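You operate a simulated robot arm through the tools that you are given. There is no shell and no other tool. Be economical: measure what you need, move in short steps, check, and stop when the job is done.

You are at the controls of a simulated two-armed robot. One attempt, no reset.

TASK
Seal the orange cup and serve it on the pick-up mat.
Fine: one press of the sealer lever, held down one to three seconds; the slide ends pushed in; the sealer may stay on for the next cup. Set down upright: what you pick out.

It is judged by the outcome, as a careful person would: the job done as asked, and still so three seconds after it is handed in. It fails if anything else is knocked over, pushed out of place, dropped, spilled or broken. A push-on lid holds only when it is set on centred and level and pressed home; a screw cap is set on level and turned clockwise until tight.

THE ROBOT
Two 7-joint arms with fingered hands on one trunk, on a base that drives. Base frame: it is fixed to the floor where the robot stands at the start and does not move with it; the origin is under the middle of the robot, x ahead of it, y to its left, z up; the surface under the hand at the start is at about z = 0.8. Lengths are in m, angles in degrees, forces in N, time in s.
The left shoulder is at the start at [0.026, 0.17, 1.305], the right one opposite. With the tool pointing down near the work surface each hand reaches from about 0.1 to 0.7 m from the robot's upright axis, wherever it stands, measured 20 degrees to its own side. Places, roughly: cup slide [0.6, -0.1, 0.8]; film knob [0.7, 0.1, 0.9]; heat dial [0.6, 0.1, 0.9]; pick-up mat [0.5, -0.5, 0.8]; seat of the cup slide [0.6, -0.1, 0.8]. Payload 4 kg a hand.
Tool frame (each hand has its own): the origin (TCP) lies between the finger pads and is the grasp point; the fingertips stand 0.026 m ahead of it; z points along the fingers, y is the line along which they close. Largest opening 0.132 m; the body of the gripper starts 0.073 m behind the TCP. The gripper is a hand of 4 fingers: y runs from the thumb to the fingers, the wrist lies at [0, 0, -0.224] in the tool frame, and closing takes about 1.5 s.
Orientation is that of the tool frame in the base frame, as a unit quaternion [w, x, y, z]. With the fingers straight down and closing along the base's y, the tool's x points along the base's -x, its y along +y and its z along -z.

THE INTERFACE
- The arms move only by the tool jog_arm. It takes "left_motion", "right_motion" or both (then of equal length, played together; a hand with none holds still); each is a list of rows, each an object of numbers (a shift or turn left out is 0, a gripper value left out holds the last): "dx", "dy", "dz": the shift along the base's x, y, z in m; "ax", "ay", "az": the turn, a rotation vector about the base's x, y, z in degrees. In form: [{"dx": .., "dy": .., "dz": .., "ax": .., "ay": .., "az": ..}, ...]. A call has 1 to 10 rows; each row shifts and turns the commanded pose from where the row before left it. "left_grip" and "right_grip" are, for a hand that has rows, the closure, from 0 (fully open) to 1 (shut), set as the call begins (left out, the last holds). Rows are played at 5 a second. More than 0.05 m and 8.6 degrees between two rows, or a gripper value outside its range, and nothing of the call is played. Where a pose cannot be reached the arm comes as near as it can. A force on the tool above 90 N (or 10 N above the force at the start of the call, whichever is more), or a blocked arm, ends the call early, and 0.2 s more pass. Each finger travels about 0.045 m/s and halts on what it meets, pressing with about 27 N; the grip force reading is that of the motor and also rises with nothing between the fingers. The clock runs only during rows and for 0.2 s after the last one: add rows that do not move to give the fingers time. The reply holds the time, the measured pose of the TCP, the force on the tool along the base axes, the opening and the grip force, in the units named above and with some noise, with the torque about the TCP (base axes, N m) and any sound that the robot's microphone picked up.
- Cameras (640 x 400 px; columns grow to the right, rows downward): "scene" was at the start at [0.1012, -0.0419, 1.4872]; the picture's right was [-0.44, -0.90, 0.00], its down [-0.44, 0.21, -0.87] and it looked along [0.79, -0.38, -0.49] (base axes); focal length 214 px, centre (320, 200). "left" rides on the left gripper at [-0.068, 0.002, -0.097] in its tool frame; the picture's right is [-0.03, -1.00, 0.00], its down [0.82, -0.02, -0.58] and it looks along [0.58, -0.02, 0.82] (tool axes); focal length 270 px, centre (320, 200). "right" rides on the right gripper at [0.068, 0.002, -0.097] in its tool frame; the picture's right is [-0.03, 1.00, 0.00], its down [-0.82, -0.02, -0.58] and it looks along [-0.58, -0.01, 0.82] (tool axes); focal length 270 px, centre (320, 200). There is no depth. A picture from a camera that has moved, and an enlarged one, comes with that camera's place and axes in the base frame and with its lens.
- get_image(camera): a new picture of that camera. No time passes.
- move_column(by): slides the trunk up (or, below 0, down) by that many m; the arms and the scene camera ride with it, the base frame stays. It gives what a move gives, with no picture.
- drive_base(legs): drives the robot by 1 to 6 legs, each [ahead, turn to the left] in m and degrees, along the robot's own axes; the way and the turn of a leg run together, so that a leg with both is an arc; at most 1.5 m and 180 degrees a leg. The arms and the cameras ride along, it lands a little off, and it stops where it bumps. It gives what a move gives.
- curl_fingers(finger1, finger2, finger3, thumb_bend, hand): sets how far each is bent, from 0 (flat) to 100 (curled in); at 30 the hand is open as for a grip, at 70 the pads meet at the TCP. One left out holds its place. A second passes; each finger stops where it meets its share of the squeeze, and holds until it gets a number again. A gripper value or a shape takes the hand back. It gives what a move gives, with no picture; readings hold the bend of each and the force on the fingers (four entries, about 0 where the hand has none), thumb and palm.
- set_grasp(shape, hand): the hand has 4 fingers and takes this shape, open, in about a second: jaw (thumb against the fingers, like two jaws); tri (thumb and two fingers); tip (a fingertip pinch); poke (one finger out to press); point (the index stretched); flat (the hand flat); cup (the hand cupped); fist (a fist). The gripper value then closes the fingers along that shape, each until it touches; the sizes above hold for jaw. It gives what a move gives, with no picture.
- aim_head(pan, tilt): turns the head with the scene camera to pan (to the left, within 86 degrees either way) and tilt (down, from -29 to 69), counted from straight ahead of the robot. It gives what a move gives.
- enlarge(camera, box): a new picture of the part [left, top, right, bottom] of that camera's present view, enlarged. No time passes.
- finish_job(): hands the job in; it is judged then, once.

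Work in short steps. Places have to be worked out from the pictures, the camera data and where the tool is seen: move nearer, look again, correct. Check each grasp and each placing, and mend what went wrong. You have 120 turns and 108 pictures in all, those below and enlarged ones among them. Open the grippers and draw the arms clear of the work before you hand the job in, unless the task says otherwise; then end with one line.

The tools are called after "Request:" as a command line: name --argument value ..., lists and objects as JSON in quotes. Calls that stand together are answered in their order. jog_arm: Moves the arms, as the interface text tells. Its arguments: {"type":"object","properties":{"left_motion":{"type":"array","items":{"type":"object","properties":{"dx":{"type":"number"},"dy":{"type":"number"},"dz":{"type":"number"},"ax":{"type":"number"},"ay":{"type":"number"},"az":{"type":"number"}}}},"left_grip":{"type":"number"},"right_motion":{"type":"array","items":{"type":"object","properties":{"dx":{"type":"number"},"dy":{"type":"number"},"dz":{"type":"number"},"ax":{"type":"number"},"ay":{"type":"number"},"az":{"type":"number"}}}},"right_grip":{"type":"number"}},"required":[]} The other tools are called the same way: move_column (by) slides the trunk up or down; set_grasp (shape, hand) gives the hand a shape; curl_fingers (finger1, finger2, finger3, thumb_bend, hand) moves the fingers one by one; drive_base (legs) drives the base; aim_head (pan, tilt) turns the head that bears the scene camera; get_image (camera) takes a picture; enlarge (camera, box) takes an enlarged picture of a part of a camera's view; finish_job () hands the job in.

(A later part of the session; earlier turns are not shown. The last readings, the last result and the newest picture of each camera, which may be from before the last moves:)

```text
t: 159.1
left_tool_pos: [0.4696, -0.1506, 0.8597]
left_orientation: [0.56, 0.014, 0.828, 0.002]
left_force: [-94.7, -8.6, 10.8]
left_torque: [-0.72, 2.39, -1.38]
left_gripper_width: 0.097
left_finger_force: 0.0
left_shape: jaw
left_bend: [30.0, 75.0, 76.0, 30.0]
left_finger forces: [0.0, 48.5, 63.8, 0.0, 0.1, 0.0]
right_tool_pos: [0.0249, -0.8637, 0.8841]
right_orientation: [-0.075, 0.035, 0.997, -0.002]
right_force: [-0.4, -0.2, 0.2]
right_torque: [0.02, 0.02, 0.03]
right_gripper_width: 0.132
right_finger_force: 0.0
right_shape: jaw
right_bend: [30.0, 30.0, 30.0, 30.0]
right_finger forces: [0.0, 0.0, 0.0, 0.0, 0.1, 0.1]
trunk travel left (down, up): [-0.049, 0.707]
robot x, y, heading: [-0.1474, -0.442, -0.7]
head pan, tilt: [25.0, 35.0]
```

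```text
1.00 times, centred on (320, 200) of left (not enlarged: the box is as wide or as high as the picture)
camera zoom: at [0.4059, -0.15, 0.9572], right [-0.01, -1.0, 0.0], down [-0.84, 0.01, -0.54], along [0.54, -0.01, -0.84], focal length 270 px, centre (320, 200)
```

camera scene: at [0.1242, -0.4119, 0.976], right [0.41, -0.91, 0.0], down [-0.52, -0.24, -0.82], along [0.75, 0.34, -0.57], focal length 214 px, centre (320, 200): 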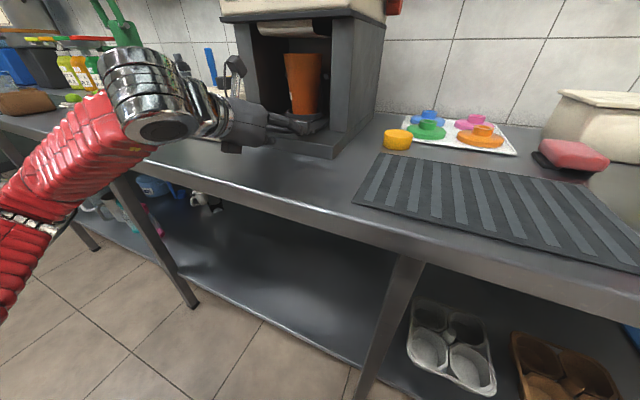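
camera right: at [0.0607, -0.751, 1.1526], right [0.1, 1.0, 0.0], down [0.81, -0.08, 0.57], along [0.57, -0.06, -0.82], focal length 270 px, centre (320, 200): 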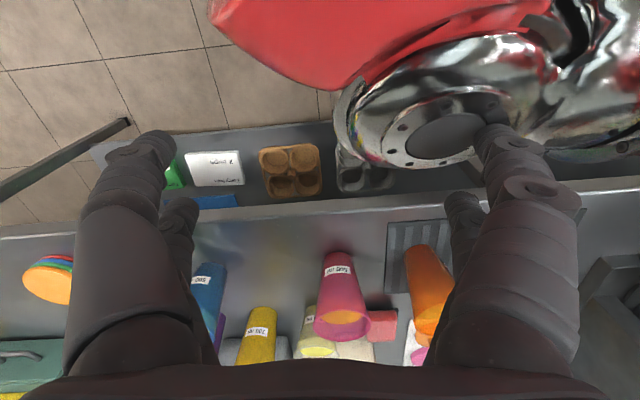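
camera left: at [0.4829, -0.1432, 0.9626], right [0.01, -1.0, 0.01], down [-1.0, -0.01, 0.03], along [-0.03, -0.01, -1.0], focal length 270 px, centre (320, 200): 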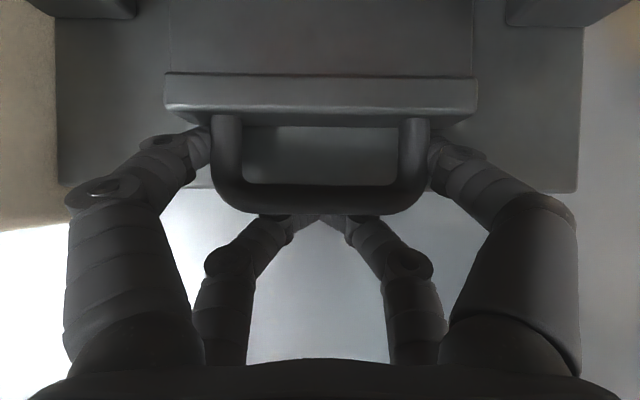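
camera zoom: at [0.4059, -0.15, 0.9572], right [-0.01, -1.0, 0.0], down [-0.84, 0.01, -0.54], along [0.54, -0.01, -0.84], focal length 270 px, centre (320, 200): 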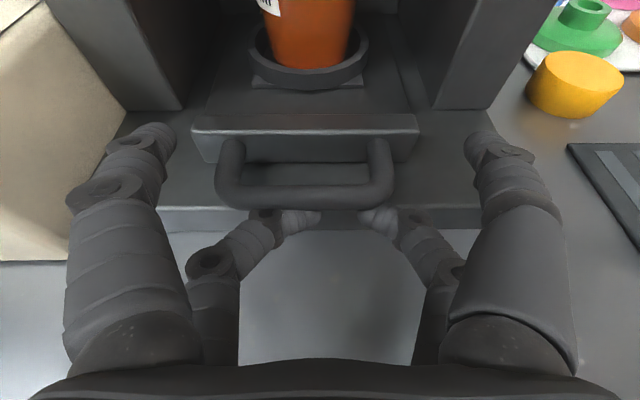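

The inner fingers push against the front; I draw straight back.

Request:
jog_arm --left_motion '[{"dx": -0.02}, {"dx": -0.03}, {"dx": -0.03}]'

Request:
get_image --camera "left"

```text
t: 159.9
left_tool_pos: [0.4312, -0.1346, 0.8653]
left_orientation: [0.552, 0.007, 0.834, 0.006]
left_force: [-1.2, -1.2, 0.0]
left_torque: [-0.01, 0.01, 0.02]
left_gripper_width: 0.1319
left_finger_force: 0.2
left_shape: jaw
left_bend: [30.0, 30.0, 30.0, 30.0]
left_finger forces: [0.0, 0.0, 0.0, 0.0, 0.0, 0.0]
left hand out of reach, approached as far as the arm can: row 2, 3
right_tool_pos: [0.033, -0.8629, 0.8815]
right_orientation: [-0.08, 0.034, 0.996, -0.004]
right_force: [-0.8, -0.5, -0.5]
right_torque: [0.04, 0.04, -0.02]
right_gripper_width: 0.132
right_finger_force: 0.2
right_shape: jaw
right_bend: [30.0, 30.0, 30.0, 30.0]
right_finger forces: [0.0, 0.1, 0.0, 0.0, 0.0, 0.0]
trunk travel left (down, up): [-0.049, 0.707]
robot x, y, heading: [-0.1426, -0.4434, -0.4]
head pan, tilt: [25.0, 35.0]
```

```text
17 pictures are left
camera left: at [0.3687, -0.1343, 0.9648], right [0.0, -1.0, 0.01], down [-0.85, -0.01, -0.53], along [0.53, 0.0, -0.85], focal length 270 px, centre (320, 200)
```

left: 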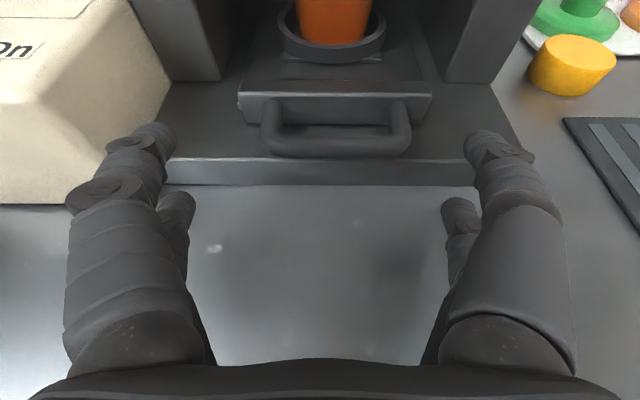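

Free, and the slide is fully in. Back the base off 7 cm for clearance of the lever bar, then raise the trunk.

Request:
drive_base --legs '[[-0.07, 0]]'

Request:
move_column --by 0.4

Request:
move_column --by 0.07

Request:
set_grasp --hand "left" --shape "fist"

Request:
get_image --camera "scene"

```text
t: 160.9
left_tool_pos: [0.3604, -0.1336, 0.8649]
left_orientation: [0.553, 0.007, 0.833, 0.005]
left_force: [0.7, 0.1, 0.4]
left_torque: [0.02, 0.01, -0.01]
left_gripper_width: 0.1319
left_finger_force: 0.0
left_shape: jaw
left_bend: [30.0, 30.0, 30.0, 30.0]
left_finger forces: [0.0, 0.0, 0.1, 0.0, 0.0, 0.0]
right_tool_pos: [-0.0375, -0.8619, 0.883]
right_orientation: [-0.08, 0.035, 0.996, -0.003]
right_force: [0.2, 0.3, 0.4]
right_torque: [0.0, -0.02, 0.0]
right_gripper_width: 0.1321
right_finger_force: 0.0
right_shape: jaw
right_bend: [30.0, 30.0, 30.0, 30.0]
right_finger forces: [0.1, 0.0, 0.0, 0.1, 0.1, 0.0]
trunk travel left (down, up): [-0.049, 0.707]
robot x, y, heading: [-0.2135, -0.4495, -0.7]
head pan, tilt: [25.0, 35.0]
```

```text
t: 164.8
left_tool_pos: [0.3601, -0.1343, 1.2657]
left_orientation: [0.553, 0.008, 0.833, 0.005]
left_force: [-0.4, 1.2, -0.3]
left_torque: [-0.06, 0.01, -0.01]
left_gripper_width: 0.1318
left_finger_force: 0.0
left_shape: jaw
left_bend: [30.0, 30.0, 30.0, 30.0]
left_finger forces: [0.0, 0.0, 0.0, 0.2, 0.0, 0.1]
right_tool_pos: [-0.0368, -0.8611, 1.2828]
right_orientation: [-0.081, 0.034, 0.996, -0.002]
right_force: [-0.1, 0.3, 0.1]
right_torque: [-0.01, 0.02, -0.02]
right_gripper_width: 0.1317
right_finger_force: 0.1
right_shape: jaw
right_bend: [30.0, 30.0, 30.0, 30.0]
right_finger forces: [0.1, 0.2, 0.0, 0.0, 0.0, 0.0]
trunk travel left (down, up): [-0.449, 0.307]
robot x, y, heading: [-0.2142, -0.4485, -0.8]
head pan, tilt: [25.0, 35.0]
```

```text
t: 165.8
left_tool_pos: [0.3611, -0.1341, 1.3356]
left_orientation: [0.553, 0.008, 0.833, 0.005]
left_force: [-0.2, 0.7, -0.5]
left_torque: [-0.01, 0.0, -0.02]
left_gripper_width: 0.132
left_finger_force: 0.2
left_shape: jaw
left_bend: [30.0, 30.0, 30.0, 30.0]
left_finger forces: [0.0, 0.0, 0.0, 0.0, 0.0, 0.1]
right_tool_pos: [-0.037, -0.8618, 1.3534]
right_orientation: [-0.081, 0.035, 0.996, -0.002]
right_force: [0.4, -0.7, 0.3]
right_torque: [-0.02, 0.01, -0.02]
right_gripper_width: 0.1318
right_finger_force: 0.1
right_shape: jaw
right_bend: [30.0, 30.0, 30.0, 30.0]
right_finger forces: [0.1, 0.0, 0.0, 0.0, 0.0, 0.1]
trunk travel left (down, up): [-0.519, 0.237]
robot x, y, heading: [-0.2113, -0.4445, -0.8]
head pan, tilt: [25.0, 35.0]
```

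```text
t: 166.7
left_tool_pos: [0.3601, -0.1328, 1.3358]
left_orientation: [0.553, 0.007, 0.833, 0.006]
left_force: [0.2, -0.6, 0.4]
left_torque: [0.02, 0.02, 0.02]
left_gripper_width: 0.0
left_finger_force: 0.1
left_shape: fist
left_bend: [100.0, 100.0, 100.0, 53.0]
left_finger forces: [0.0, 0.1, 0.1, 0.0, 0.1, 0.0]
right_tool_pos: [-0.0387, -0.8622, 1.3515]
right_orientation: [-0.08, 0.035, 0.996, -0.003]
right_force: [0.2, 0.4, -0.3]
right_torque: [0.01, 0.07, 0.01]
right_gripper_width: 0.1321
right_finger_force: 0.1
right_shape: jaw
right_bend: [30.0, 30.0, 30.0, 30.0]
right_finger forces: [0.0, 0.0, 0.0, 0.0, 0.0, 0.0]
trunk travel left (down, up): [-0.519, 0.237]
robot x, y, heading: [-0.211, -0.445, -1.0]
head pan, tilt: [25.0, 35.0]
```

```text
16 pictures are left
camera scene: at [-0.1124, -0.4112, 1.4644], right [0.41, -0.91, 0.0], down [-0.52, -0.24, -0.82], along [0.75, 0.34, -0.57], focal length 214 px, centre (320, 200)
```

scene: 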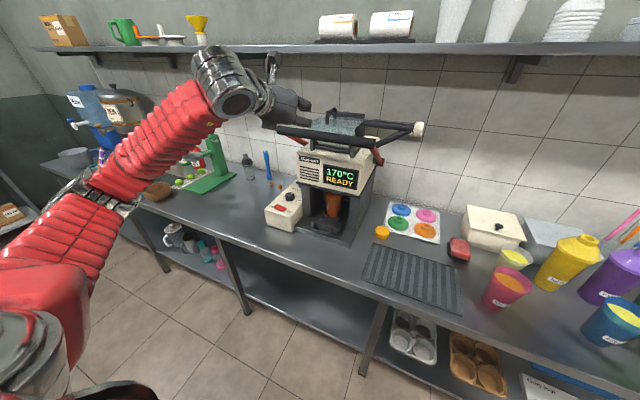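

Lever bar unchanged, cup inside. Drive forward 0.1 m and bring the fist over the middle of the bar.

Request:
drive_base --legs '[[0.1, 0.8]]'

Request:
jog_arm --left_motion '[{"dx": 0.02, "dy": -0.01}, {"dx": 0.02, "dy": -0.005}]'

Request:
get_image --camera "left"

Request:
enlarge --camera "scene" --box '[200, 40, 460, 230]'

```text
t: 167.9
left_tool_pos: [0.4592, -0.1273, 1.3356]
left_orientation: [0.553, 0.003, 0.833, 0.008]
left_force: [0.6, -0.6, 0.4]
left_torque: [0.0, 0.02, 0.0]
left_gripper_width: 0.0
left_finger_force: 0.1
left_shape: fist
left_bend: [100.0, 100.0, 100.0, 53.0]
left_finger forces: [0.1, 0.0, 0.0, 0.0, 0.1, 0.0]
right_tool_pos: [0.0704, -0.8612, 1.3521]
right_orientation: [-0.081, 0.029, 0.996, -0.003]
right_force: [0.9, 1.1, -0.3]
right_torque: [0.02, 0.02, -0.02]
right_gripper_width: 0.1323
right_finger_force: 0.1
right_shape: jaw
right_bend: [30.0, 30.0, 30.0, 30.0]
right_finger forces: [0.0, 0.0, 0.0, 0.0, 0.0, 0.0]
trunk travel left (down, up): [-0.519, 0.237]
robot x, y, heading: [-0.1127, -0.4485, 0.2]
head pan, tilt: [25.0, 35.0]
```

```text
t: 168.5
left_tool_pos: [0.4972, -0.1428, 1.337]
left_orientation: [0.553, 0.003, 0.833, 0.008]
left_force: [-0.1, -0.6, 0.6]
left_torque: [-0.01, 0.03, 0.01]
left_gripper_width: 0.0
left_finger_force: 0.1
left_shape: fist
left_bend: [100.0, 100.0, 100.0, 53.0]
left_finger forces: [0.0, 0.0, 0.0, 0.1, 0.1, 0.1]
right_tool_pos: [0.0697, -0.8587, 1.3532]
right_orientation: [-0.08, 0.028, 0.996, -0.004]
right_force: [-0.6, 0.0, -0.2]
right_torque: [-0.05, 0.01, -0.01]
right_gripper_width: 0.132
right_finger_force: 0.0
right_shape: jaw
right_bend: [30.0, 30.0, 30.0, 30.0]
right_finger forces: [0.0, 0.0, 0.0, 0.1, 0.1, 0.1]
trunk travel left (down, up): [-0.519, 0.237]
robot x, y, heading: [-0.1105, -0.4465, -0.2]
head pan, tilt: [25.0, 35.0]
```

```text
15 pictures are left
camera left: at [0.4353, -0.1434, 1.4354], right [0.02, -1.0, 0.01], down [-0.85, -0.02, -0.53], along [0.53, 0.0, -0.85], focal length 270 px, centre (320, 200)
```

left: 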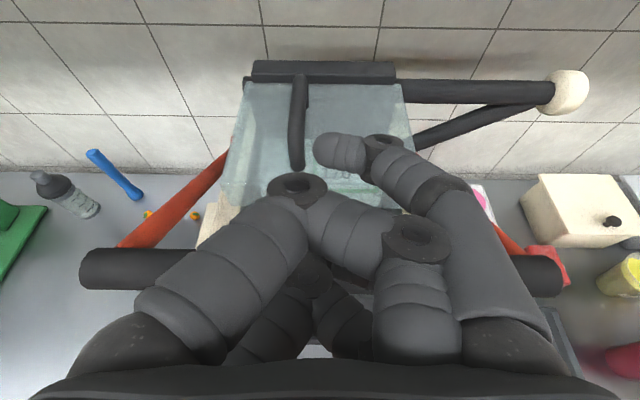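

```text
2.11 times, centred on (330, 135) of scene
camera zoom: at [-0.0107, -0.4112, 1.4643], right [0.43, -0.9, 0.0], down [-0.52, -0.24, -0.82], along [0.74, 0.35, -0.57], focal length 452 px, centre (299, 337)
```

zoom: 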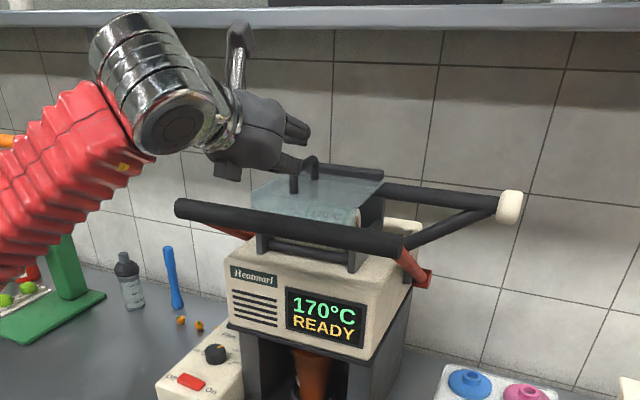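

The fist's thumb reaches forward over the film cover if I press mid-bar, so I press on the bar's right end (y ≈ -0.29), beside the cover. Lift a little, move over, and check.

Request:
jog_arm --left_motion '[{"dz": 0.02}, {"dy": -0.04}, {"dy": -0.04}, {"dy": -0.04}, {"dy": -0.025}, {"dx": 0.02}, {"dx": 0.015}, {"dz": -0.02}]'

Request:
get_image --camera "left"

Request:
enlarge --camera "scene" --box '[220, 30, 480, 200]'

```text
t: 170.3
left_tool_pos: [0.5326, -0.2864, 1.3348]
left_orientation: [0.552, 0.002, 0.834, 0.008]
left_force: [0.1, -0.9, 0.1]
left_torque: [0.0, -0.01, -0.02]
left_gripper_width: 0.0003
left_finger_force: 0.1
left_shape: fist
left_bend: [100.0, 100.0, 100.0, 53.0]
left_finger forces: [0.0, 0.0, 0.0, 0.0, 0.0, 0.1]
right_tool_pos: [0.0686, -0.8586, 1.353]
right_orientation: [-0.079, 0.029, 0.996, -0.003]
right_force: [0.3, -0.3, -0.3]
right_torque: [0.0, 0.0, 0.01]
right_gripper_width: 0.1322
right_finger_force: 0.0
right_shape: jaw
right_bend: [30.0, 30.0, 30.0, 30.0]
right_finger forces: [0.0, 0.1, 0.0, 0.1, 0.0, 0.0]
trunk travel left (down, up): [-0.519, 0.237]
robot x, y, heading: [-0.1105, -0.4471, -0.2]
head pan, tilt: [25.0, 35.0]
```

```text
13 pictures are left
camera left: at [0.4705, -0.2882, 1.4348], right [0.02, -1.0, 0.01], down [-0.85, -0.02, -0.53], along [0.53, 0.0, -0.85], focal length 270 px, centre (320, 200)
```

left: 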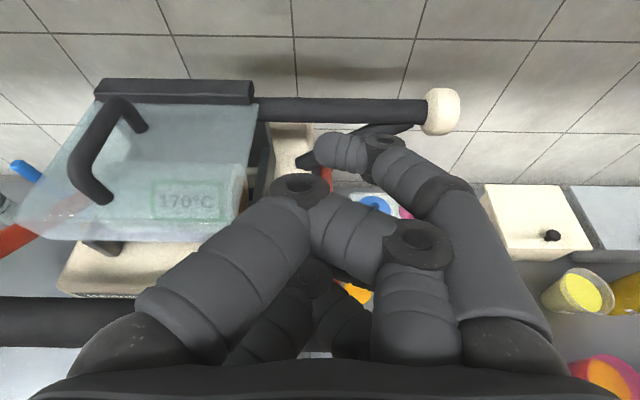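

```text
2.35 times, centred on (350, 115) of scene
camera zoom: at [-0.0116, -0.4106, 1.4643], right [0.43, -0.9, 0.0], down [-0.52, -0.24, -0.82], along [0.74, 0.35, -0.57], focal length 505 px, centre (249, 400)
```

zoom: 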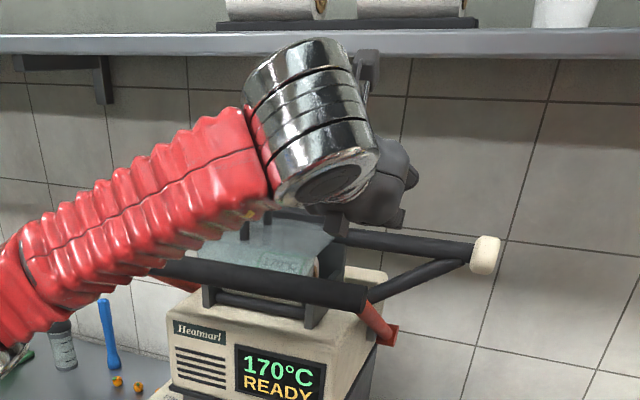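

Fist lies over the bar's right end. Now the press: shift slightly right/back, then push down along the lever's arc until the force stop.

Request:
jog_arm --left_motion '[{"dy": -0.015, "dx": -0.008}, {"dz": -0.02}, {"dz": -0.025, "dx": -0.01}, {"dz": -0.025, "dx": -0.012}, {"dz": -0.025, "dx": -0.01}, {"dz": -0.025, "dx": -0.008}, {"dz": -0.025, "dx": -0.006}, {"dz": -0.025, "dx": -0.004}]'

```text
t: 172.1
left_tool_pos: [0.4727, -0.3038, 1.1699]
left_orientation: [0.555, 0.001, 0.832, 0.008]
left_force: [-9.5, -0.7, 11.2]
left_torque: [-0.05, 0.34, 0.01]
left_gripper_width: 0.0001
left_finger_force: 0.1
left_shape: fist
left_bend: [100.0, 100.0, 100.0, 53.0]
left_finger forces: [0.1, 0.0, 12.5, 0.0, 0.1, 0.1]
right_tool_pos: [0.0665, -0.8613, 1.3533]
right_orientation: [-0.079, 0.027, 0.996, -0.003]
right_force: [0.2, 0.3, 0.3]
right_torque: [-0.03, 0.02, -0.02]
right_gripper_width: 0.1321
right_finger_force: 0.1
right_shape: jaw
right_bend: [30.0, 30.0, 30.0, 30.0]
right_finger forces: [0.1, 0.1, 0.1, 0.0, 0.0, 0.0]
trunk travel left (down, up): [-0.519, 0.237]
robot x, y, heading: [-0.113, -0.4465, 0.0]
head pan, tilt: [25.0, 35.0]
```

Only 11 N so far; look whether the bar has followed (no time passes).

Request:
get_image --camera "scene"

```text
11 pictures are left
camera scene: at [-0.014, -0.412, 1.4646], right [0.43, -0.91, 0.0], down [-0.52, -0.24, -0.82], along [0.74, 0.35, -0.57], focal length 214 px, centre (320, 200)
```

scene: 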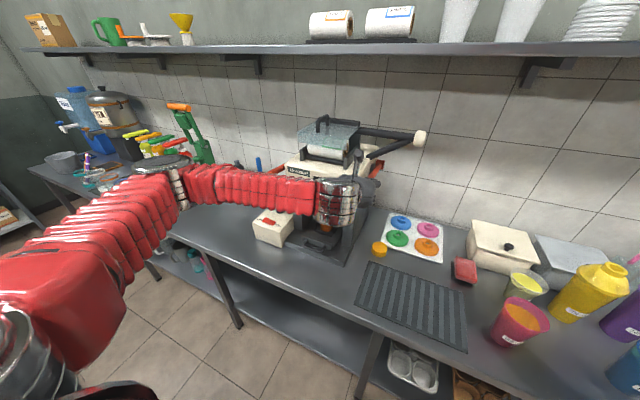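

The bar has followed down behind the hand. Continue to the stop.

Request:
jog_arm --left_motion '[{"dz": -0.025, "dx": -0.003}, {"dz": -0.025}, {"dz": -0.02}, {"dz": -0.02}, {"dz": -0.02}]'

```text
t: 173.3
left_tool_pos: [0.472, -0.3115, 1.0702]
left_orientation: [0.557, -0.001, 0.83, 0.011]
left_force: [-7.3, 6.9, 34.5]
left_torque: [0.23, 0.73, -0.16]
left_gripper_width: 0.0
left_finger_force: 0.0
left_shape: fist
left_bend: [100.0, 100.0, 100.0, 53.0]
left_finger forces: [0.0, 0.0, 31.0, 0.0, 0.1, 0.0]
left hand out of reach, approached as far as the arm can: row 5
right_tool_pos: [0.0632, -0.8582, 1.354]
right_orientation: [-0.078, 0.028, 0.997, -0.003]
right_force: [-0.6, 0.9, -0.5]
right_torque: [-0.02, -0.05, 0.03]
right_gripper_width: 0.1318
right_finger_force: 0.1
right_shape: jaw
right_bend: [30.0, 30.0, 30.0, 30.0]
right_finger forces: [0.0, 0.0, 0.0, 0.0, 0.1, 0.1]
trunk travel left (down, up): [-0.519, 0.237]
robot x, y, heading: [-0.1123, -0.4474, 0.5]
head pan, tilt: [25.0, 35.0]
```

34 N now and the arm is at its lower limit; check the lever.

Request:
get_image --camera "left"

```text
10 pictures are left
camera left: at [0.4074, -0.3119, 1.1693], right [0.02, -1.0, 0.01], down [-0.84, -0.02, -0.54], along [0.54, 0.01, -0.84], focal length 270 px, centre (320, 200)
```

left: 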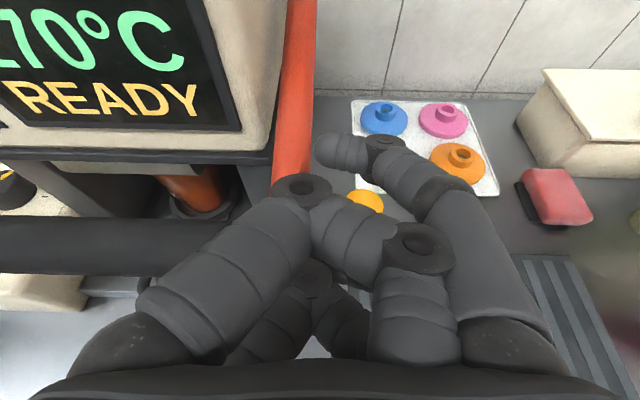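

The bar is down below the display. Press on with the trunk 2 cm to see if it is at its stop.

Request:
move_column --by -0.02

```text
t: 174.0
left_tool_pos: [0.4652, -0.3143, 1.045]
left_orientation: [0.551, 0.002, 0.834, 0.011]
left_force: [-29.5, -5.6, 13.0]
left_torque: [0.2, -0.43, 0.25]
left_gripper_width: 0.0002
left_finger_force: 0.1
left_shape: fist
left_bend: [100.0, 100.0, 100.0, 53.0]
left_finger forces: [29.3, 0.1, 0.0, 0.0, 0.1, 0.0]
right_tool_pos: [0.0616, -0.8616, 1.3319]
right_orientation: [-0.078, 0.028, 0.997, -0.003]
right_force: [-0.9, -0.7, 0.0]
right_torque: [0.0, -0.03, 0.0]
right_gripper_width: 0.1321
right_finger_force: 0.1
right_shape: jaw
right_bend: [30.0, 30.0, 30.0, 30.0]
right_finger forces: [0.0, 0.1, 0.1, 0.0, 0.0, 0.0]
trunk travel left (down, up): [-0.499, 0.257]
robot x, y, heading: [-0.1085, -0.4469, 0.3]
head pan, tilt: [25.0, 35.0]
```

Force has turned toward -x: the fist may be slipping in front of the bar. Check.

Request:
get_image --camera "left"

```text
9 pictures are left
camera left: at [0.403, -0.3156, 1.145], right [0.02, -1.0, 0.0], down [-0.85, -0.02, -0.52], along [0.52, 0.01, -0.85], focal length 270 px, centre (320, 200)
```

left: 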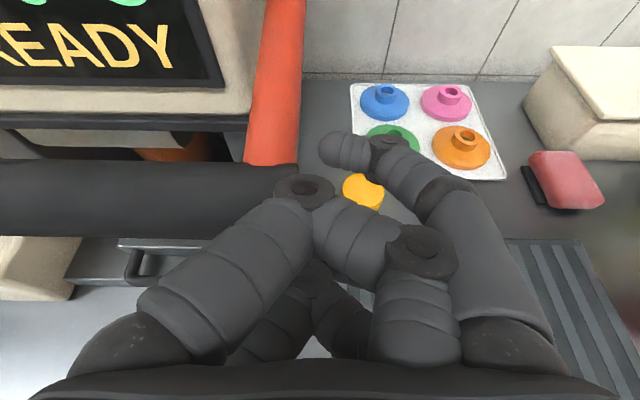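

Comparing both pictures the bar has stayed at ≈ (0.45, 1.067), i.e. at its stop, for about 1.3 s. Release now: back and up.

Request:
jog_arm --left_motion '[{"dx": -0.03, "dz": 0.02}, {"dx": -0.02, "dz": 0.03}, {"dz": 0.03, "dx": -0.02}]'

Request:
get_image --camera "left"

```text
t: 174.8
left_tool_pos: [0.4022, -0.3103, 1.1255]
left_orientation: [0.55, 0.0, 0.835, 0.011]
left_force: [0.2, 0.0, 0.3]
left_torque: [-0.01, 0.01, -0.01]
left_gripper_width: 0.0
left_finger_force: 0.0
left_shape: fist
left_bend: [100.0, 100.0, 100.0, 53.0]
left_finger forces: [0.0, 0.1, 0.0, 0.0, 0.0, 0.0]
right_tool_pos: [0.0691, -0.8596, 1.333]
right_orientation: [-0.08, 0.029, 0.996, -0.004]
right_force: [0.2, 0.4, 0.0]
right_torque: [-0.03, 0.03, 0.0]
right_gripper_width: 0.1321
right_finger_force: 0.0
right_shape: jaw
right_bend: [30.0, 30.0, 30.0, 30.0]
right_finger forces: [0.0, 0.1, 0.0, 0.0, 0.0, 0.0]
trunk travel left (down, up): [-0.499, 0.257]
robot x, y, heading: [-0.1135, -0.4447, 0.3]
head pan, tilt: [25.0, 35.0]
```

```text
8 pictures are left
camera left: at [0.3407, -0.3121, 1.2257], right [0.02, -1.0, 0.0], down [-0.85, -0.02, -0.52], along [0.52, 0.01, -0.85], focal length 270 px, centre (320, 200)
```

left: 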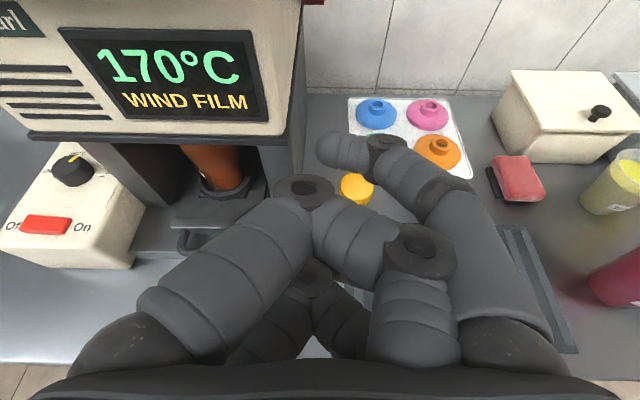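

The display changed to "WIND FILM": the press registered, the lever is back up. Now take the cup out: open the hand, pitch it back, and go in front of the handle.

Request:
set_grasp --hand "left" --shape "jaw"

Request:
jog_arm --left_motion '[{"ay": 8.2, "dy": 0.02}, {"ay": 8.2, "dy": 0.03}, {"ay": 8.2, "dy": 0.04}, {"ay": 8.2, "dy": 0.04}, {"dy": 0.037}]'

Request:
move_column --by -0.2

```text
t: 175.7
left_tool_pos: [0.4022, -0.3106, 1.1252]
left_orientation: [0.551, 0.0, 0.834, 0.011]
left_force: [0.4, 0.4, 0.6]
left_torque: [0.0, 0.0, 0.01]
left_gripper_width: 0.132
left_finger_force: 0.1
left_shape: jaw
left_bend: [30.0, 30.0, 30.0, 30.0]
left_finger forces: [0.0, 0.0, 0.1, 0.0, 0.1, 0.0]
right_tool_pos: [0.0692, -0.8604, 1.3337]
right_orientation: [-0.08, 0.029, 0.996, -0.004]
right_force: [0.0, -0.2, -0.2]
right_torque: [0.01, -0.03, 0.02]
right_gripper_width: 0.132
right_finger_force: 0.1
right_shape: jaw
right_bend: [30.0, 30.0, 30.0, 30.0]
right_finger forces: [0.1, 0.0, 0.0, 0.1, 0.0, 0.0]
trunk travel left (down, up): [-0.499, 0.257]
robot x, y, heading: [-0.1117, -0.4465, 0.2]
head pan, tilt: [25.0, 35.0]
```

```text
t: 176.9
left_tool_pos: [0.3999, -0.1436, 1.124]
left_orientation: [0.293, 0.004, 0.956, 0.009]
left_force: [-0.6, -0.1, 0.4]
left_torque: [-0.01, 0.01, 0.0]
left_gripper_width: 0.1319
left_finger_force: 0.2
left_shape: jaw
left_bend: [30.0, 30.0, 30.0, 30.0]
left_finger forces: [0.1, 0.0, 0.0, 0.0, 0.0, 0.0]
right_tool_pos: [0.0682, -0.8598, 1.3335]
right_orientation: [-0.081, 0.028, 0.996, -0.004]
right_force: [-0.7, -0.1, 0.0]
right_torque: [-0.03, 0.01, -0.03]
right_gripper_width: 0.132
right_finger_force: 0.1
right_shape: jaw
right_bend: [30.0, 30.0, 30.0, 30.0]
right_finger forces: [0.0, 0.0, 0.0, 0.0, 0.0, 0.1]
trunk travel left (down, up): [-0.499, 0.257]
robot x, y, heading: [-0.1132, -0.4432, 0.2]
head pan, tilt: [25.0, 35.0]
```

```text
t: 179.0
left_tool_pos: [0.4027, -0.1462, 0.9241]
left_orientation: [0.294, 0.004, 0.956, 0.01]
left_force: [0.1, 0.4, 0.0]
left_torque: [0.01, 0.01, 0.01]
left_gripper_width: 0.1319
left_finger_force: 0.1
left_shape: jaw
left_bend: [30.0, 30.0, 30.0, 30.0]
left_finger forces: [0.0, 0.0, 0.0, 0.0, 0.0, 0.0]
right_tool_pos: [0.0674, -0.86, 1.1319]
right_orientation: [-0.081, 0.03, 0.996, -0.004]
right_force: [0.2, -0.3, 0.0]
right_torque: [-0.05, -0.02, 0.01]
right_gripper_width: 0.132
right_finger_force: 0.0
right_shape: jaw
right_bend: [30.0, 30.0, 30.0, 30.0]
right_finger forces: [0.1, 0.0, 0.0, 0.1, 0.0, 0.0]
trunk travel left (down, up): [-0.299, 0.457]
robot x, y, heading: [-0.1134, -0.4421, 0.0]
head pan, tilt: [25.0, 35.0]
```

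Lower 7.6 cm, then approach the handle horizontally.

Request:
move_column --by -0.076

Request:
jog_arm --left_motion '[{"dx": 0.02, "dy": 0.001}, {"dx": 0.02}, {"dx": 0.02}, {"dx": 0.014}]'

Request:
get_image --camera "left"

```text
t: 180.2
left_tool_pos: [0.4022, -0.1445, 0.8486]
left_orientation: [0.294, 0.003, 0.956, 0.011]
left_force: [-0.2, 0.1, 0.3]
left_torque: [-0.03, 0.0, -0.05]
left_gripper_width: 0.1322
left_finger_force: 0.0
left_shape: jaw
left_bend: [30.0, 30.0, 30.0, 30.0]
left_finger forces: [0.0, 0.0, 0.0, 0.0, 0.1, 0.1]
right_tool_pos: [0.0683, -0.8605, 1.0574]
right_orientation: [-0.08, 0.028, 0.996, -0.003]
right_force: [0.3, -0.3, 0.3]
right_torque: [-0.01, -0.02, 0.0]
right_gripper_width: 0.1319
right_finger_force: 0.1
right_shape: jaw
right_bend: [30.0, 30.0, 30.0, 30.0]
right_finger forces: [0.0, 0.1, 0.1, 0.0, 0.0, 0.0]
trunk travel left (down, up): [-0.223, 0.533]
robot x, y, heading: [-0.112, -0.4449, -0.0]
head pan, tilt: [25.0, 35.0]
```

```text
t: 181.2
left_tool_pos: [0.4769, -0.1453, 0.848]
left_orientation: [0.292, 0.004, 0.956, 0.01]
left_force: [1.0, -0.4, -0.6]
left_torque: [0.02, 0.02, -0.01]
left_gripper_width: 0.1319
left_finger_force: 0.1
left_shape: jaw
left_bend: [30.0, 30.0, 30.0, 30.0]
left_finger forces: [0.0, 0.1, 0.0, 0.0, 0.1, 0.0]
right_tool_pos: [0.0694, -0.86, 1.056]
right_orientation: [-0.08, 0.028, 0.996, -0.004]
right_force: [0.7, -0.6, -0.1]
right_torque: [-0.02, 0.0, 0.0]
right_gripper_width: 0.1321
right_finger_force: 0.1
right_shape: jaw
right_bend: [30.0, 30.0, 30.0, 30.0]
right_finger forces: [0.0, 0.0, 0.0, 0.1, 0.1, 0.1]
trunk travel left (down, up): [-0.223, 0.533]
robot x, y, heading: [-0.1152, -0.4455, 0.3]
head pan, tilt: [25.0, 35.0]
```

```text
7 pictures are left
camera left: at [0.4794, -0.1462, 0.9646], right [0.02, -1.0, -0.01], down [-1.0, -0.02, 0.02], along [-0.02, 0.01, -1.0], focal length 270 px, centre (320, 200)
```

left: 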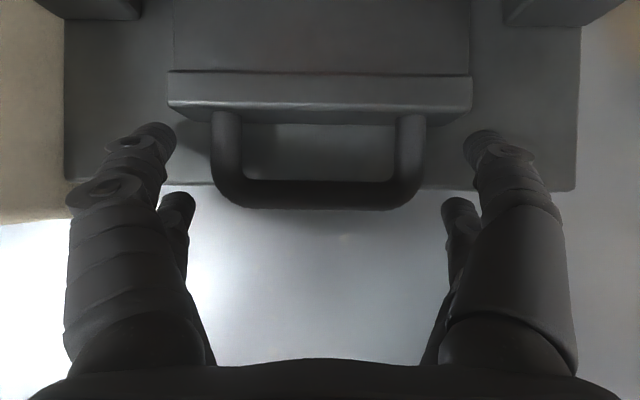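

Same geometry as at the start – the sealer has not shifted. Close on the handle's sides and pull out.

Request:
jog_arm --left_motion '[{}, {}, {}, {}, {}, {}, {}, {}]' --left_grip 0.8

Request:
jog_arm --left_motion '[{"dx": -0.01}, {"dx": -0.015}, {"dx": -0.015}, {"dx": -0.02}, {"dx": -0.02}, {"dx": -0.015}]'

Request:
get_image --camera "left"

```text
t: 183.0
left_tool_pos: [0.4757, -0.1446, 0.847]
left_orientation: [0.292, 0.004, 0.956, 0.011]
left_force: [-0.1, -1.8, -1.4]
left_torque: [0.0, 0.05, 0.02]
left_gripper_width: 0.0526
left_finger_force: 12.1
left_shape: jaw
left_bend: [68.0, 61.0, 61.0, 71.0]
left_finger forces: [9.7, 0.0, 0.0, 0.0, 10.7, 0.0]
right_tool_pos: [0.0682, -0.8613, 1.0565]
right_orientation: [-0.08, 0.028, 0.996, -0.004]
right_force: [0.1, 0.2, 0.2]
right_torque: [0.0, -0.03, -0.01]
right_gripper_width: 0.1324
right_finger_force: 0.0
right_shape: jaw
right_bend: [30.0, 30.0, 30.0, 30.0]
right_finger forces: [0.1, 0.1, 0.0, 0.0, 0.0, 0.0]
trunk travel left (down, up): [-0.223, 0.533]
robot x, y, heading: [-0.1101, -0.4472, 0.4]
head pan, tilt: [25.0, 35.0]
```

```text
t: 184.4
left_tool_pos: [0.3818, -0.1439, 0.8468]
left_orientation: [0.293, 0.004, 0.956, 0.01]
left_force: [-1.4, -1.6, -0.5]
left_torque: [-0.06, 0.02, 0.09]
left_gripper_width: 0.0524
left_finger_force: 26.7
left_shape: jaw
left_bend: [69.0, 61.0, 61.0, 72.0]
left_finger forces: [24.5, 0.0, 0.0, 0.0, 26.6, 0.0]
right_tool_pos: [0.0687, -0.8595, 1.0565]
right_orientation: [-0.08, 0.028, 0.996, -0.004]
right_force: [-0.6, 0.5, 1.0]
right_torque: [-0.02, 0.01, 0.0]
right_gripper_width: 0.1317
right_finger_force: 0.0
right_shape: jaw
right_bend: [30.0, 30.0, 30.0, 30.0]
right_finger forces: [0.0, 0.1, 0.1, 0.0, 0.0, 0.0]
trunk travel left (down, up): [-0.223, 0.533]
robot x, y, heading: [-0.1107, -0.4463, 0.1]
head pan, tilt: [25.0, 35.0]
```

```text
6 pictures are left
camera left: at [0.3845, -0.1462, 0.9636], right [0.02, -1.0, -0.01], down [-1.0, -0.02, 0.02], along [-0.02, 0.01, -1.0], focal length 270 px, centre (320, 200)
```

left: 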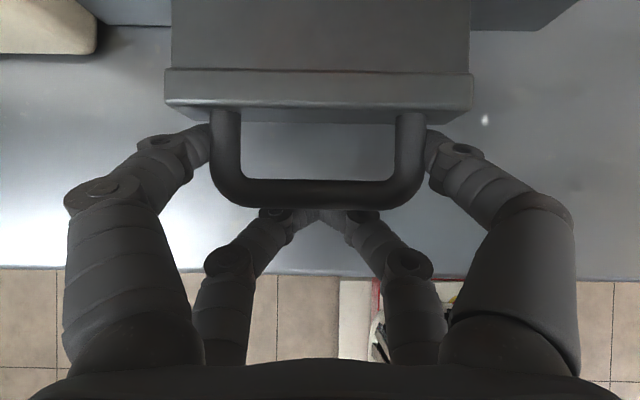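

The sealed cup's slide is coming out. Drive back 4 cm to the earlier out-position, release and rise.

Request:
drive_base --legs '[[-0.04, 0]]'

Request:
jog_arm --left_motion '[{}, {}, {}, {}, {}, {}, {}]' --left_grip 0

Request:
jog_arm --left_motion '[{"dz": 0.015}, {"dz": 0.03}, {"dz": 0.04}, {"dz": 0.04}, {"dz": 0.045}]'

```text
t: 185.2
left_tool_pos: [0.3405, -0.145, 0.8464]
left_orientation: [0.292, 0.003, 0.956, 0.01]
left_force: [-2.7, -2.2, -3.2]
left_torque: [-0.09, 0.06, 0.05]
left_gripper_width: 0.0524
left_finger_force: 26.5
left_shape: jaw
left_bend: [69.0, 61.0, 61.0, 72.0]
left_finger forces: [24.2, 0.0, 0.0, 0.0, 27.2, 0.1]
right_tool_pos: [0.0286, -0.8604, 1.057]
right_orientation: [-0.081, 0.029, 0.996, -0.004]
right_force: [-0.1, -0.5, -0.4]
right_torque: [-0.04, 0.0, -0.01]
right_gripper_width: 0.132
right_finger_force: 0.1
right_shape: jaw
right_bend: [30.0, 30.0, 30.0, 30.0]
right_finger forces: [0.0, 0.0, 0.1, 0.1, 0.0, 0.0]
trunk travel left (down, up): [-0.223, 0.533]
robot x, y, heading: [-0.1532, -0.4467, 0.2]
head pan, tilt: [25.0, 35.0]
```

```text
t: 186.8
left_tool_pos: [0.3404, -0.1447, 0.8462]
left_orientation: [0.292, 0.004, 0.956, 0.011]
left_force: [-0.6, -0.5, -1.0]
left_torque: [-0.01, -0.01, 0.01]
left_gripper_width: 0.1319
left_finger_force: 0.1
left_shape: jaw
left_bend: [30.0, 30.0, 30.0, 30.0]
left_finger forces: [0.0, 0.0, 0.1, 0.0, 0.0, 0.1]
right_tool_pos: [0.0293, -0.8603, 1.057]
right_orientation: [-0.08, 0.028, 0.996, -0.004]
right_force: [0.3, 0.6, -0.2]
right_torque: [0.01, -0.04, -0.04]
right_gripper_width: 0.132
right_finger_force: 0.1
right_shape: jaw
right_bend: [30.0, 30.0, 30.0, 30.0]
right_finger forces: [0.1, 0.1, 0.0, 0.0, 0.0, 0.0]
trunk travel left (down, up): [-0.223, 0.533]
robot x, y, heading: [-0.1503, -0.4492, 0.2]
head pan, tilt: [25.0, 35.0]
```

```text
t: 188.0
left_tool_pos: [0.3421, -0.1468, 1.0161]
left_orientation: [0.293, 0.003, 0.956, 0.011]
left_force: [-0.6, 0.2, 0.3]
left_torque: [-0.02, -0.02, 0.03]
left_gripper_width: 0.1317
left_finger_force: 0.0
left_shape: jaw
left_bend: [30.0, 30.0, 30.0, 30.0]
left_finger forces: [0.1, 0.0, 0.0, 0.0, 0.0, 0.1]
right_tool_pos: [0.0286, -0.8614, 1.0589]
right_orientation: [-0.079, 0.029, 0.996, -0.002]
right_force: [-0.9, 1.1, -0.3]
right_torque: [0.02, -0.05, 0.05]
right_gripper_width: 0.1323
right_finger_force: 0.0
right_shape: jaw
right_bend: [30.0, 30.0, 30.0, 30.0]
right_finger forces: [0.0, 0.0, 0.0, 0.1, 0.0, 0.0]
trunk travel left (down, up): [-0.223, 0.533]
robot x, y, heading: [-0.1485, -0.4497, 0.5]
head pan, tilt: [25.0, 35.0]
```

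Move over the cup (ring ≈ (0.484,-0.144)), still above its rim, and look down at the seal.

Request:
jog_arm --left_motion '[{"dx": 0.03, "dy": 0.002}, {"dx": 0.04}, {"dx": 0.04}, {"dx": 0.032}]'

Request:
get_image --camera "left"

```text
t: 189.0
left_tool_pos: [0.4819, -0.1423, 1.0168]
left_orientation: [0.292, 0.004, 0.956, 0.01]
left_force: [-0.2, -1.2, -0.3]
left_torque: [0.03, -0.01, 0.0]
left_gripper_width: 0.1321
left_finger_force: 0.1
left_shape: jaw
left_bend: [30.0, 30.0, 30.0, 30.0]
left_finger forces: [0.0, 0.0, 0.1, 0.0, 0.0, 0.0]
right_tool_pos: [0.0288, -0.861, 1.0575]
right_orientation: [-0.081, 0.029, 0.996, -0.003]
right_force: [-0.6, -0.4, -1.0]
right_torque: [-0.01, -0.02, -0.01]
right_gripper_width: 0.132
right_finger_force: 0.1
right_shape: jaw
right_bend: [30.0, 30.0, 30.0, 30.0]
right_finger forces: [0.0, 0.1, 0.1, 0.0, 0.0, 0.1]
trunk travel left (down, up): [-0.223, 0.533]
robot x, y, heading: [-0.1514, -0.445, 0.4]
head pan, tilt: [25.0, 35.0]
```

```text
5 pictures are left
camera left: at [0.4857, -0.1433, 1.1346], right [0.02, -1.0, -0.01], down [-1.0, -0.02, 0.02], along [-0.02, 0.01, -1.0], focal length 270 px, centre (320, 200)
```

left: 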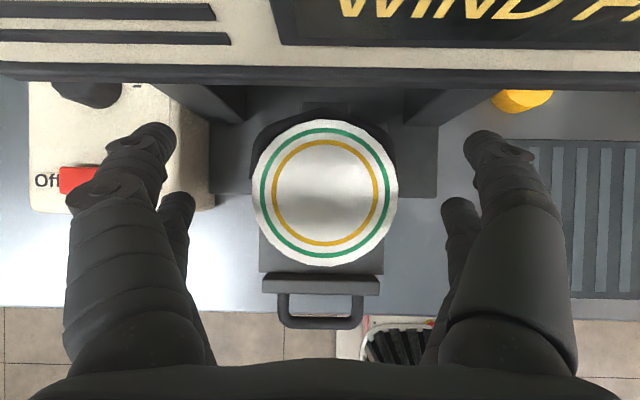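

The film is sealed on cleanly. Centre by a few mm, lower to TCP z ≈ 0.953 (just above the guide) and grip below the rim.

Request:
jog_arm --left_motion '[{"dx": 0.004, "dy": -0.003}]'

Request:
move_column --by -0.065

Request:
jog_arm --left_motion '[{}, {}, {}, {}, {}, {}, {}, {}, {}]' --left_grip 0.8

```text
t: 189.4
left_tool_pos: [0.4856, -0.1445, 1.0169]
left_orientation: [0.293, 0.004, 0.956, 0.01]
left_force: [0.0, 0.1, 0.2]
left_torque: [0.0, 0.0, 0.0]
left_gripper_width: 0.1322
left_finger_force: 0.0
left_shape: jaw
left_bend: [30.0, 30.0, 30.0, 30.0]
left_finger forces: [0.0, 0.0, 0.0, 0.0, 0.1, 0.1]
right_tool_pos: [0.0292, -0.8595, 1.0571]
right_orientation: [-0.08, 0.028, 0.996, -0.004]
right_force: [0.0, -0.2, 0.2]
right_torque: [-0.01, -0.03, 0.0]
right_gripper_width: 0.1318
right_finger_force: 0.0
right_shape: jaw
right_bend: [30.0, 30.0, 30.0, 30.0]
right_finger forces: [0.1, 0.0, 0.0, 0.0, 0.0, 0.0]
trunk travel left (down, up): [-0.223, 0.533]
robot x, y, heading: [-0.1532, -0.4481, 0.1]
head pan, tilt: [25.0, 35.0]
```

```text
t: 190.5
left_tool_pos: [0.4874, -0.1463, 0.9528]
left_orientation: [0.294, 0.004, 0.956, 0.01]
left_force: [0.3, -0.4, -0.3]
left_torque: [-0.03, -0.03, 0.0]
left_gripper_width: 0.1319
left_finger_force: 0.0
left_shape: jaw
left_bend: [30.0, 30.0, 30.0, 30.0]
left_finger forces: [0.0, 0.1, 0.0, 0.0, 0.0, 0.0]
right_tool_pos: [0.0286, -0.86, 0.9918]
right_orientation: [-0.08, 0.029, 0.996, -0.003]
right_force: [0.2, -0.6, 0.2]
right_torque: [0.01, 0.0, -0.01]
right_gripper_width: 0.132
right_finger_force: 0.0
right_shape: jaw
right_bend: [30.0, 30.0, 30.0, 30.0]
right_finger forces: [0.0, 0.0, 0.1, 0.1, 0.0, 0.1]
trunk travel left (down, up): [-0.158, 0.598]
robot x, y, heading: [-0.1496, -0.4463, 0.1]
head pan, tilt: [25.0, 35.0]
```

```text
t: 192.5
left_tool_pos: [0.4873, -0.1453, 0.952]
left_orientation: [0.293, 0.004, 0.956, 0.011]
left_force: [-1.2, -1.1, 0.2]
left_torque: [0.04, 0.08, 0.02]
left_gripper_width: 0.0564
left_finger_force: 27.1
left_shape: jaw
left_bend: [74.0, 72.0, 74.0, 77.0]
left_finger forces: [26.2, 27.5, 25.2, 0.1, 27.9, 0.0]
right_tool_pos: [0.0289, -0.8595, 0.992]
right_orientation: [-0.081, 0.027, 0.996, -0.004]
right_force: [0.6, -0.1, 0.3]
right_torque: [-0.02, 0.02, 0.01]
right_gripper_width: 0.1321
right_finger_force: 0.1
right_shape: jaw
right_bend: [30.0, 30.0, 30.0, 30.0]
right_finger forces: [0.0, 0.1, 0.0, 0.0, 0.0, 0.0]
trunk travel left (down, up): [-0.158, 0.598]
robot x, y, heading: [-0.1546, -0.4467, -0.1]
head pan, tilt: [25.0, 35.0]
```

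Firm grip on all fingers. Lift straight up 8 cm, then draw back from the guide.

Request:
move_column --by 0.08

Request:
jog_arm --left_motion '[{"dx": -0.02}, {"dx": -0.03}]'

```text
t: 193.7
left_tool_pos: [0.4895, -0.1461, 1.0282]
left_orientation: [0.291, 0.004, 0.957, 0.01]
left_force: [0.5, 0.2, -4.4]
left_torque: [-0.01, -0.01, -0.01]
left_gripper_width: 0.056
left_finger_force: 27.0
left_shape: jaw
left_bend: [74.0, 72.0, 74.0, 77.0]
left_finger forces: [26.8, 27.6, 25.1, 0.1, 30.1, 0.0]
right_tool_pos: [0.0301, -0.8599, 1.0714]
right_orientation: [-0.081, 0.028, 0.996, -0.004]
right_force: [-0.7, 0.0, 0.9]
right_torque: [-0.03, 0.01, 0.01]
right_gripper_width: 0.1319
right_finger_force: 0.0
right_shape: jaw
right_bend: [30.0, 30.0, 30.0, 30.0]
right_finger forces: [0.1, 0.0, 0.0, 0.1, 0.0, 0.1]
trunk travel left (down, up): [-0.238, 0.518]
robot x, y, heading: [-0.1531, -0.447, -0.0]
head pan, tilt: [25.0, 35.0]
```

```text
t: 194.2
left_tool_pos: [0.4364, -0.1467, 1.0303]
left_orientation: [0.293, 0.004, 0.956, 0.011]
left_force: [-0.2, -0.2, -4.6]
left_torque: [0.01, 0.02, 0.03]
left_gripper_width: 0.0564
left_finger_force: 26.9
left_shape: jaw
left_bend: [74.0, 72.0, 74.0, 77.0]
left_finger forces: [26.8, 27.5, 25.2, 0.0, 30.1, 0.1]
right_tool_pos: [0.0287, -0.8607, 1.0727]
right_orientation: [-0.081, 0.029, 0.996, -0.004]
right_force: [-0.3, -0.2, -0.3]
right_torque: [0.02, -0.03, 0.01]
right_gripper_width: 0.1323
right_finger_force: 0.0
right_shape: jaw
right_bend: [30.0, 30.0, 30.0, 30.0]
right_finger forces: [0.0, 0.1, 0.0, 0.1, 0.0, 0.0]
trunk travel left (down, up): [-0.238, 0.518]
robot x, y, heading: [-0.1514, -0.4472, 0.1]
head pan, tilt: [25.0, 35.0]
```

Cup is lifted (4.5 N). Carry it right, clear of the sealer, then rotate the base 20° right so it comes over the mat.

Request:
jog_arm --left_motion '[{"dy": -0.02}, {"dy": -0.03}, {"dy": -0.03}, {"dy": -0.03}, {"dy": -0.03}, {"dy": -0.03}]'

Request:
drive_base --legs '[[0, -20]]'

Request:
get_image --camera "left"

```text
t: 195.7
left_tool_pos: [0.4368, -0.3172, 1.0288]
left_orientation: [0.292, 0.004, 0.956, 0.01]
left_force: [0.0, -0.4, -4.0]
left_torque: [-0.01, 0.02, 0.01]
left_gripper_width: 0.0561
left_finger_force: 26.9
left_shape: jaw
left_bend: [74.0, 72.0, 74.0, 77.0]
left_finger forces: [27.2, 27.7, 25.3, 0.0, 30.0, 0.1]
right_tool_pos: [0.0299, -0.8613, 1.0722]
right_orientation: [-0.079, 0.029, 0.996, -0.002]
right_force: [-0.6, -0.2, 0.6]
right_torque: [0.01, -0.02, 0.02]
right_gripper_width: 0.1322
right_finger_force: 0.1
right_shape: jaw
right_bend: [30.0, 30.0, 30.0, 30.0]
right_finger forces: [0.1, 0.1, 0.0, 0.1, 0.1, 0.0]
trunk travel left (down, up): [-0.238, 0.518]
robot x, y, heading: [-0.1497, -0.4453, 0.2]
head pan, tilt: [25.0, 35.0]
```

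```text
t: 197.2
left_tool_pos: [0.4422, -0.5235, 1.0284]
left_orientation: [0.289, 0.17, 0.941, -0.041]
left_force: [-0.7, 0.2, -3.8]
left_torque: [0.0, -0.02, 0.0]
left_gripper_width: 0.0563
left_finger_force: 27.4
left_shape: jaw
left_bend: [74.0, 72.0, 74.0, 78.0]
left_finger forces: [27.1, 27.7, 25.2, 0.2, 30.0, 0.1]
right_tool_pos: [-0.126, -0.8964, 1.0714]
right_orientation: [-0.08, 0.201, 0.976, 0.011]
right_force: [0.5, 0.4, -0.9]
right_torque: [-0.01, 0.0, 0.03]
right_gripper_width: 0.1322
right_finger_force: 0.0
right_shape: jaw
right_bend: [30.0, 30.0, 30.0, 30.0]
right_finger forces: [0.1, 0.0, 0.1, 0.0, 0.0, 0.0]
trunk travel left (down, up): [-0.238, 0.518]
robot x, y, heading: [-0.1523, -0.427, -19.8]
head pan, tilt: [25.0, 35.0]
```

```text
4 pictures are left
camera left: at [0.445, -0.5262, 1.1459], right [-0.32, -0.95, -0.01], down [-0.95, 0.32, 0.02], along [-0.02, 0.01, -1.0], focal length 270 px, centre (320, 200)
```

left: 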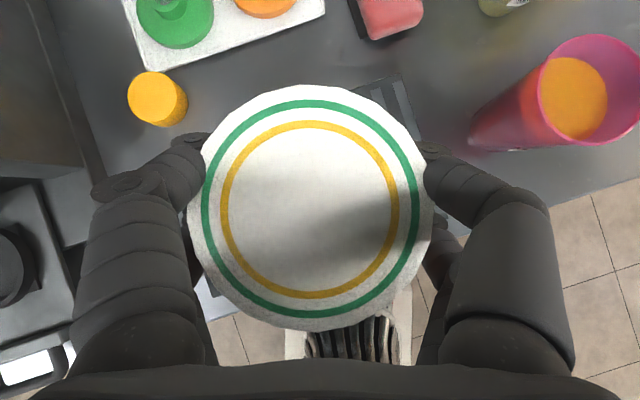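

Seal intact, cup over the mat. Shift 3 cm deeper onto it and lower.

Request:
jog_arm --left_motion '[{"dx": 0.015}, {"dx": 0.015}]'

Request:
move_column --by -0.108

Request:
move_column --by -0.005

```text
t: 197.8
left_tool_pos: [0.4741, -0.5247, 1.0294]
left_orientation: [0.29, 0.17, 0.941, -0.041]
left_force: [0.0, 0.4, -3.4]
left_torque: [0.0, -0.02, 0.02]
left_gripper_width: 0.0563
left_finger_force: 27.1
left_shape: jaw
left_bend: [74.0, 72.0, 74.0, 78.0]
left_finger forces: [28.5, 28.9, 26.6, 0.0, 30.9, 0.0]
right_tool_pos: [-0.1271, -0.8964, 1.0733]
right_orientation: [-0.08, 0.2, 0.976, 0.01]
right_force: [0.7, 0.8, 0.2]
right_torque: [-0.02, 0.02, 0.02]
right_gripper_width: 0.1319
right_finger_force: 0.0
right_shape: jaw
right_bend: [30.0, 30.0, 30.0, 30.0]
right_finger forces: [0.0, 0.0, 0.0, 0.0, 0.0, 0.0]
trunk travel left (down, up): [-0.238, 0.518]
robot x, y, heading: [-0.1474, -0.4263, -19.9]
head pan, tilt: [25.0, 35.0]
```

```text
t: 199.2
left_tool_pos: [0.4727, -0.5217, 0.9222]
left_orientation: [0.29, 0.17, 0.941, -0.04]
left_force: [-0.4, 0.5, -4.0]
left_torque: [0.05, 0.01, 0.0]
left_gripper_width: 0.0559
left_finger_force: 26.6
left_shape: jaw
left_bend: [74.0, 72.0, 74.0, 78.0]
left_finger forces: [28.5, 28.8, 26.6, 0.0, 31.0, 0.0]
right_tool_pos: [-0.1275, -0.8957, 0.9656]
right_orientation: [-0.079, 0.201, 0.976, 0.01]
right_force: [-0.5, -0.7, -0.1]
right_torque: [-0.01, 0.01, 0.05]
right_gripper_width: 0.1321
right_finger_force: 0.0
right_shape: jaw
right_bend: [30.0, 30.0, 30.0, 30.0]
right_finger forces: [0.1, 0.1, 0.0, 0.0, 0.0, 0.0]
trunk travel left (down, up): [-0.13, 0.626]
robot x, y, heading: [-0.1498, -0.4259, -19.7]
head pan, tilt: [25.0, 35.0]
```

```text
t: 199.8
left_tool_pos: [0.4706, -0.5228, 0.9165]
left_orientation: [0.289, 0.17, 0.941, -0.041]
left_force: [0.5, -0.7, -3.5]
left_torque: [-0.02, 0.0, 0.04]
left_gripper_width: 0.0561
left_finger_force: 27.0
left_shape: jaw
left_bend: [74.0, 72.0, 74.0, 78.0]
left_finger forces: [28.6, 28.9, 26.6, 0.0, 30.9, 0.0]
right_tool_pos: [-0.1276, -0.8962, 0.9599]
right_orientation: [-0.08, 0.201, 0.976, 0.01]
right_force: [-0.1, 0.9, 0.8]
right_torque: [0.01, -0.01, -0.02]
right_gripper_width: 0.132
right_finger_force: 0.0
right_shape: jaw
right_bend: [30.0, 30.0, 30.0, 30.0]
right_finger forces: [0.0, 0.0, 0.0, 0.1, 0.0, 0.0]
trunk travel left (down, up): [-0.125, 0.631]
robot x, y, heading: [-0.1496, -0.4294, -19.8]
head pan, tilt: [25.0, 35.0]
```

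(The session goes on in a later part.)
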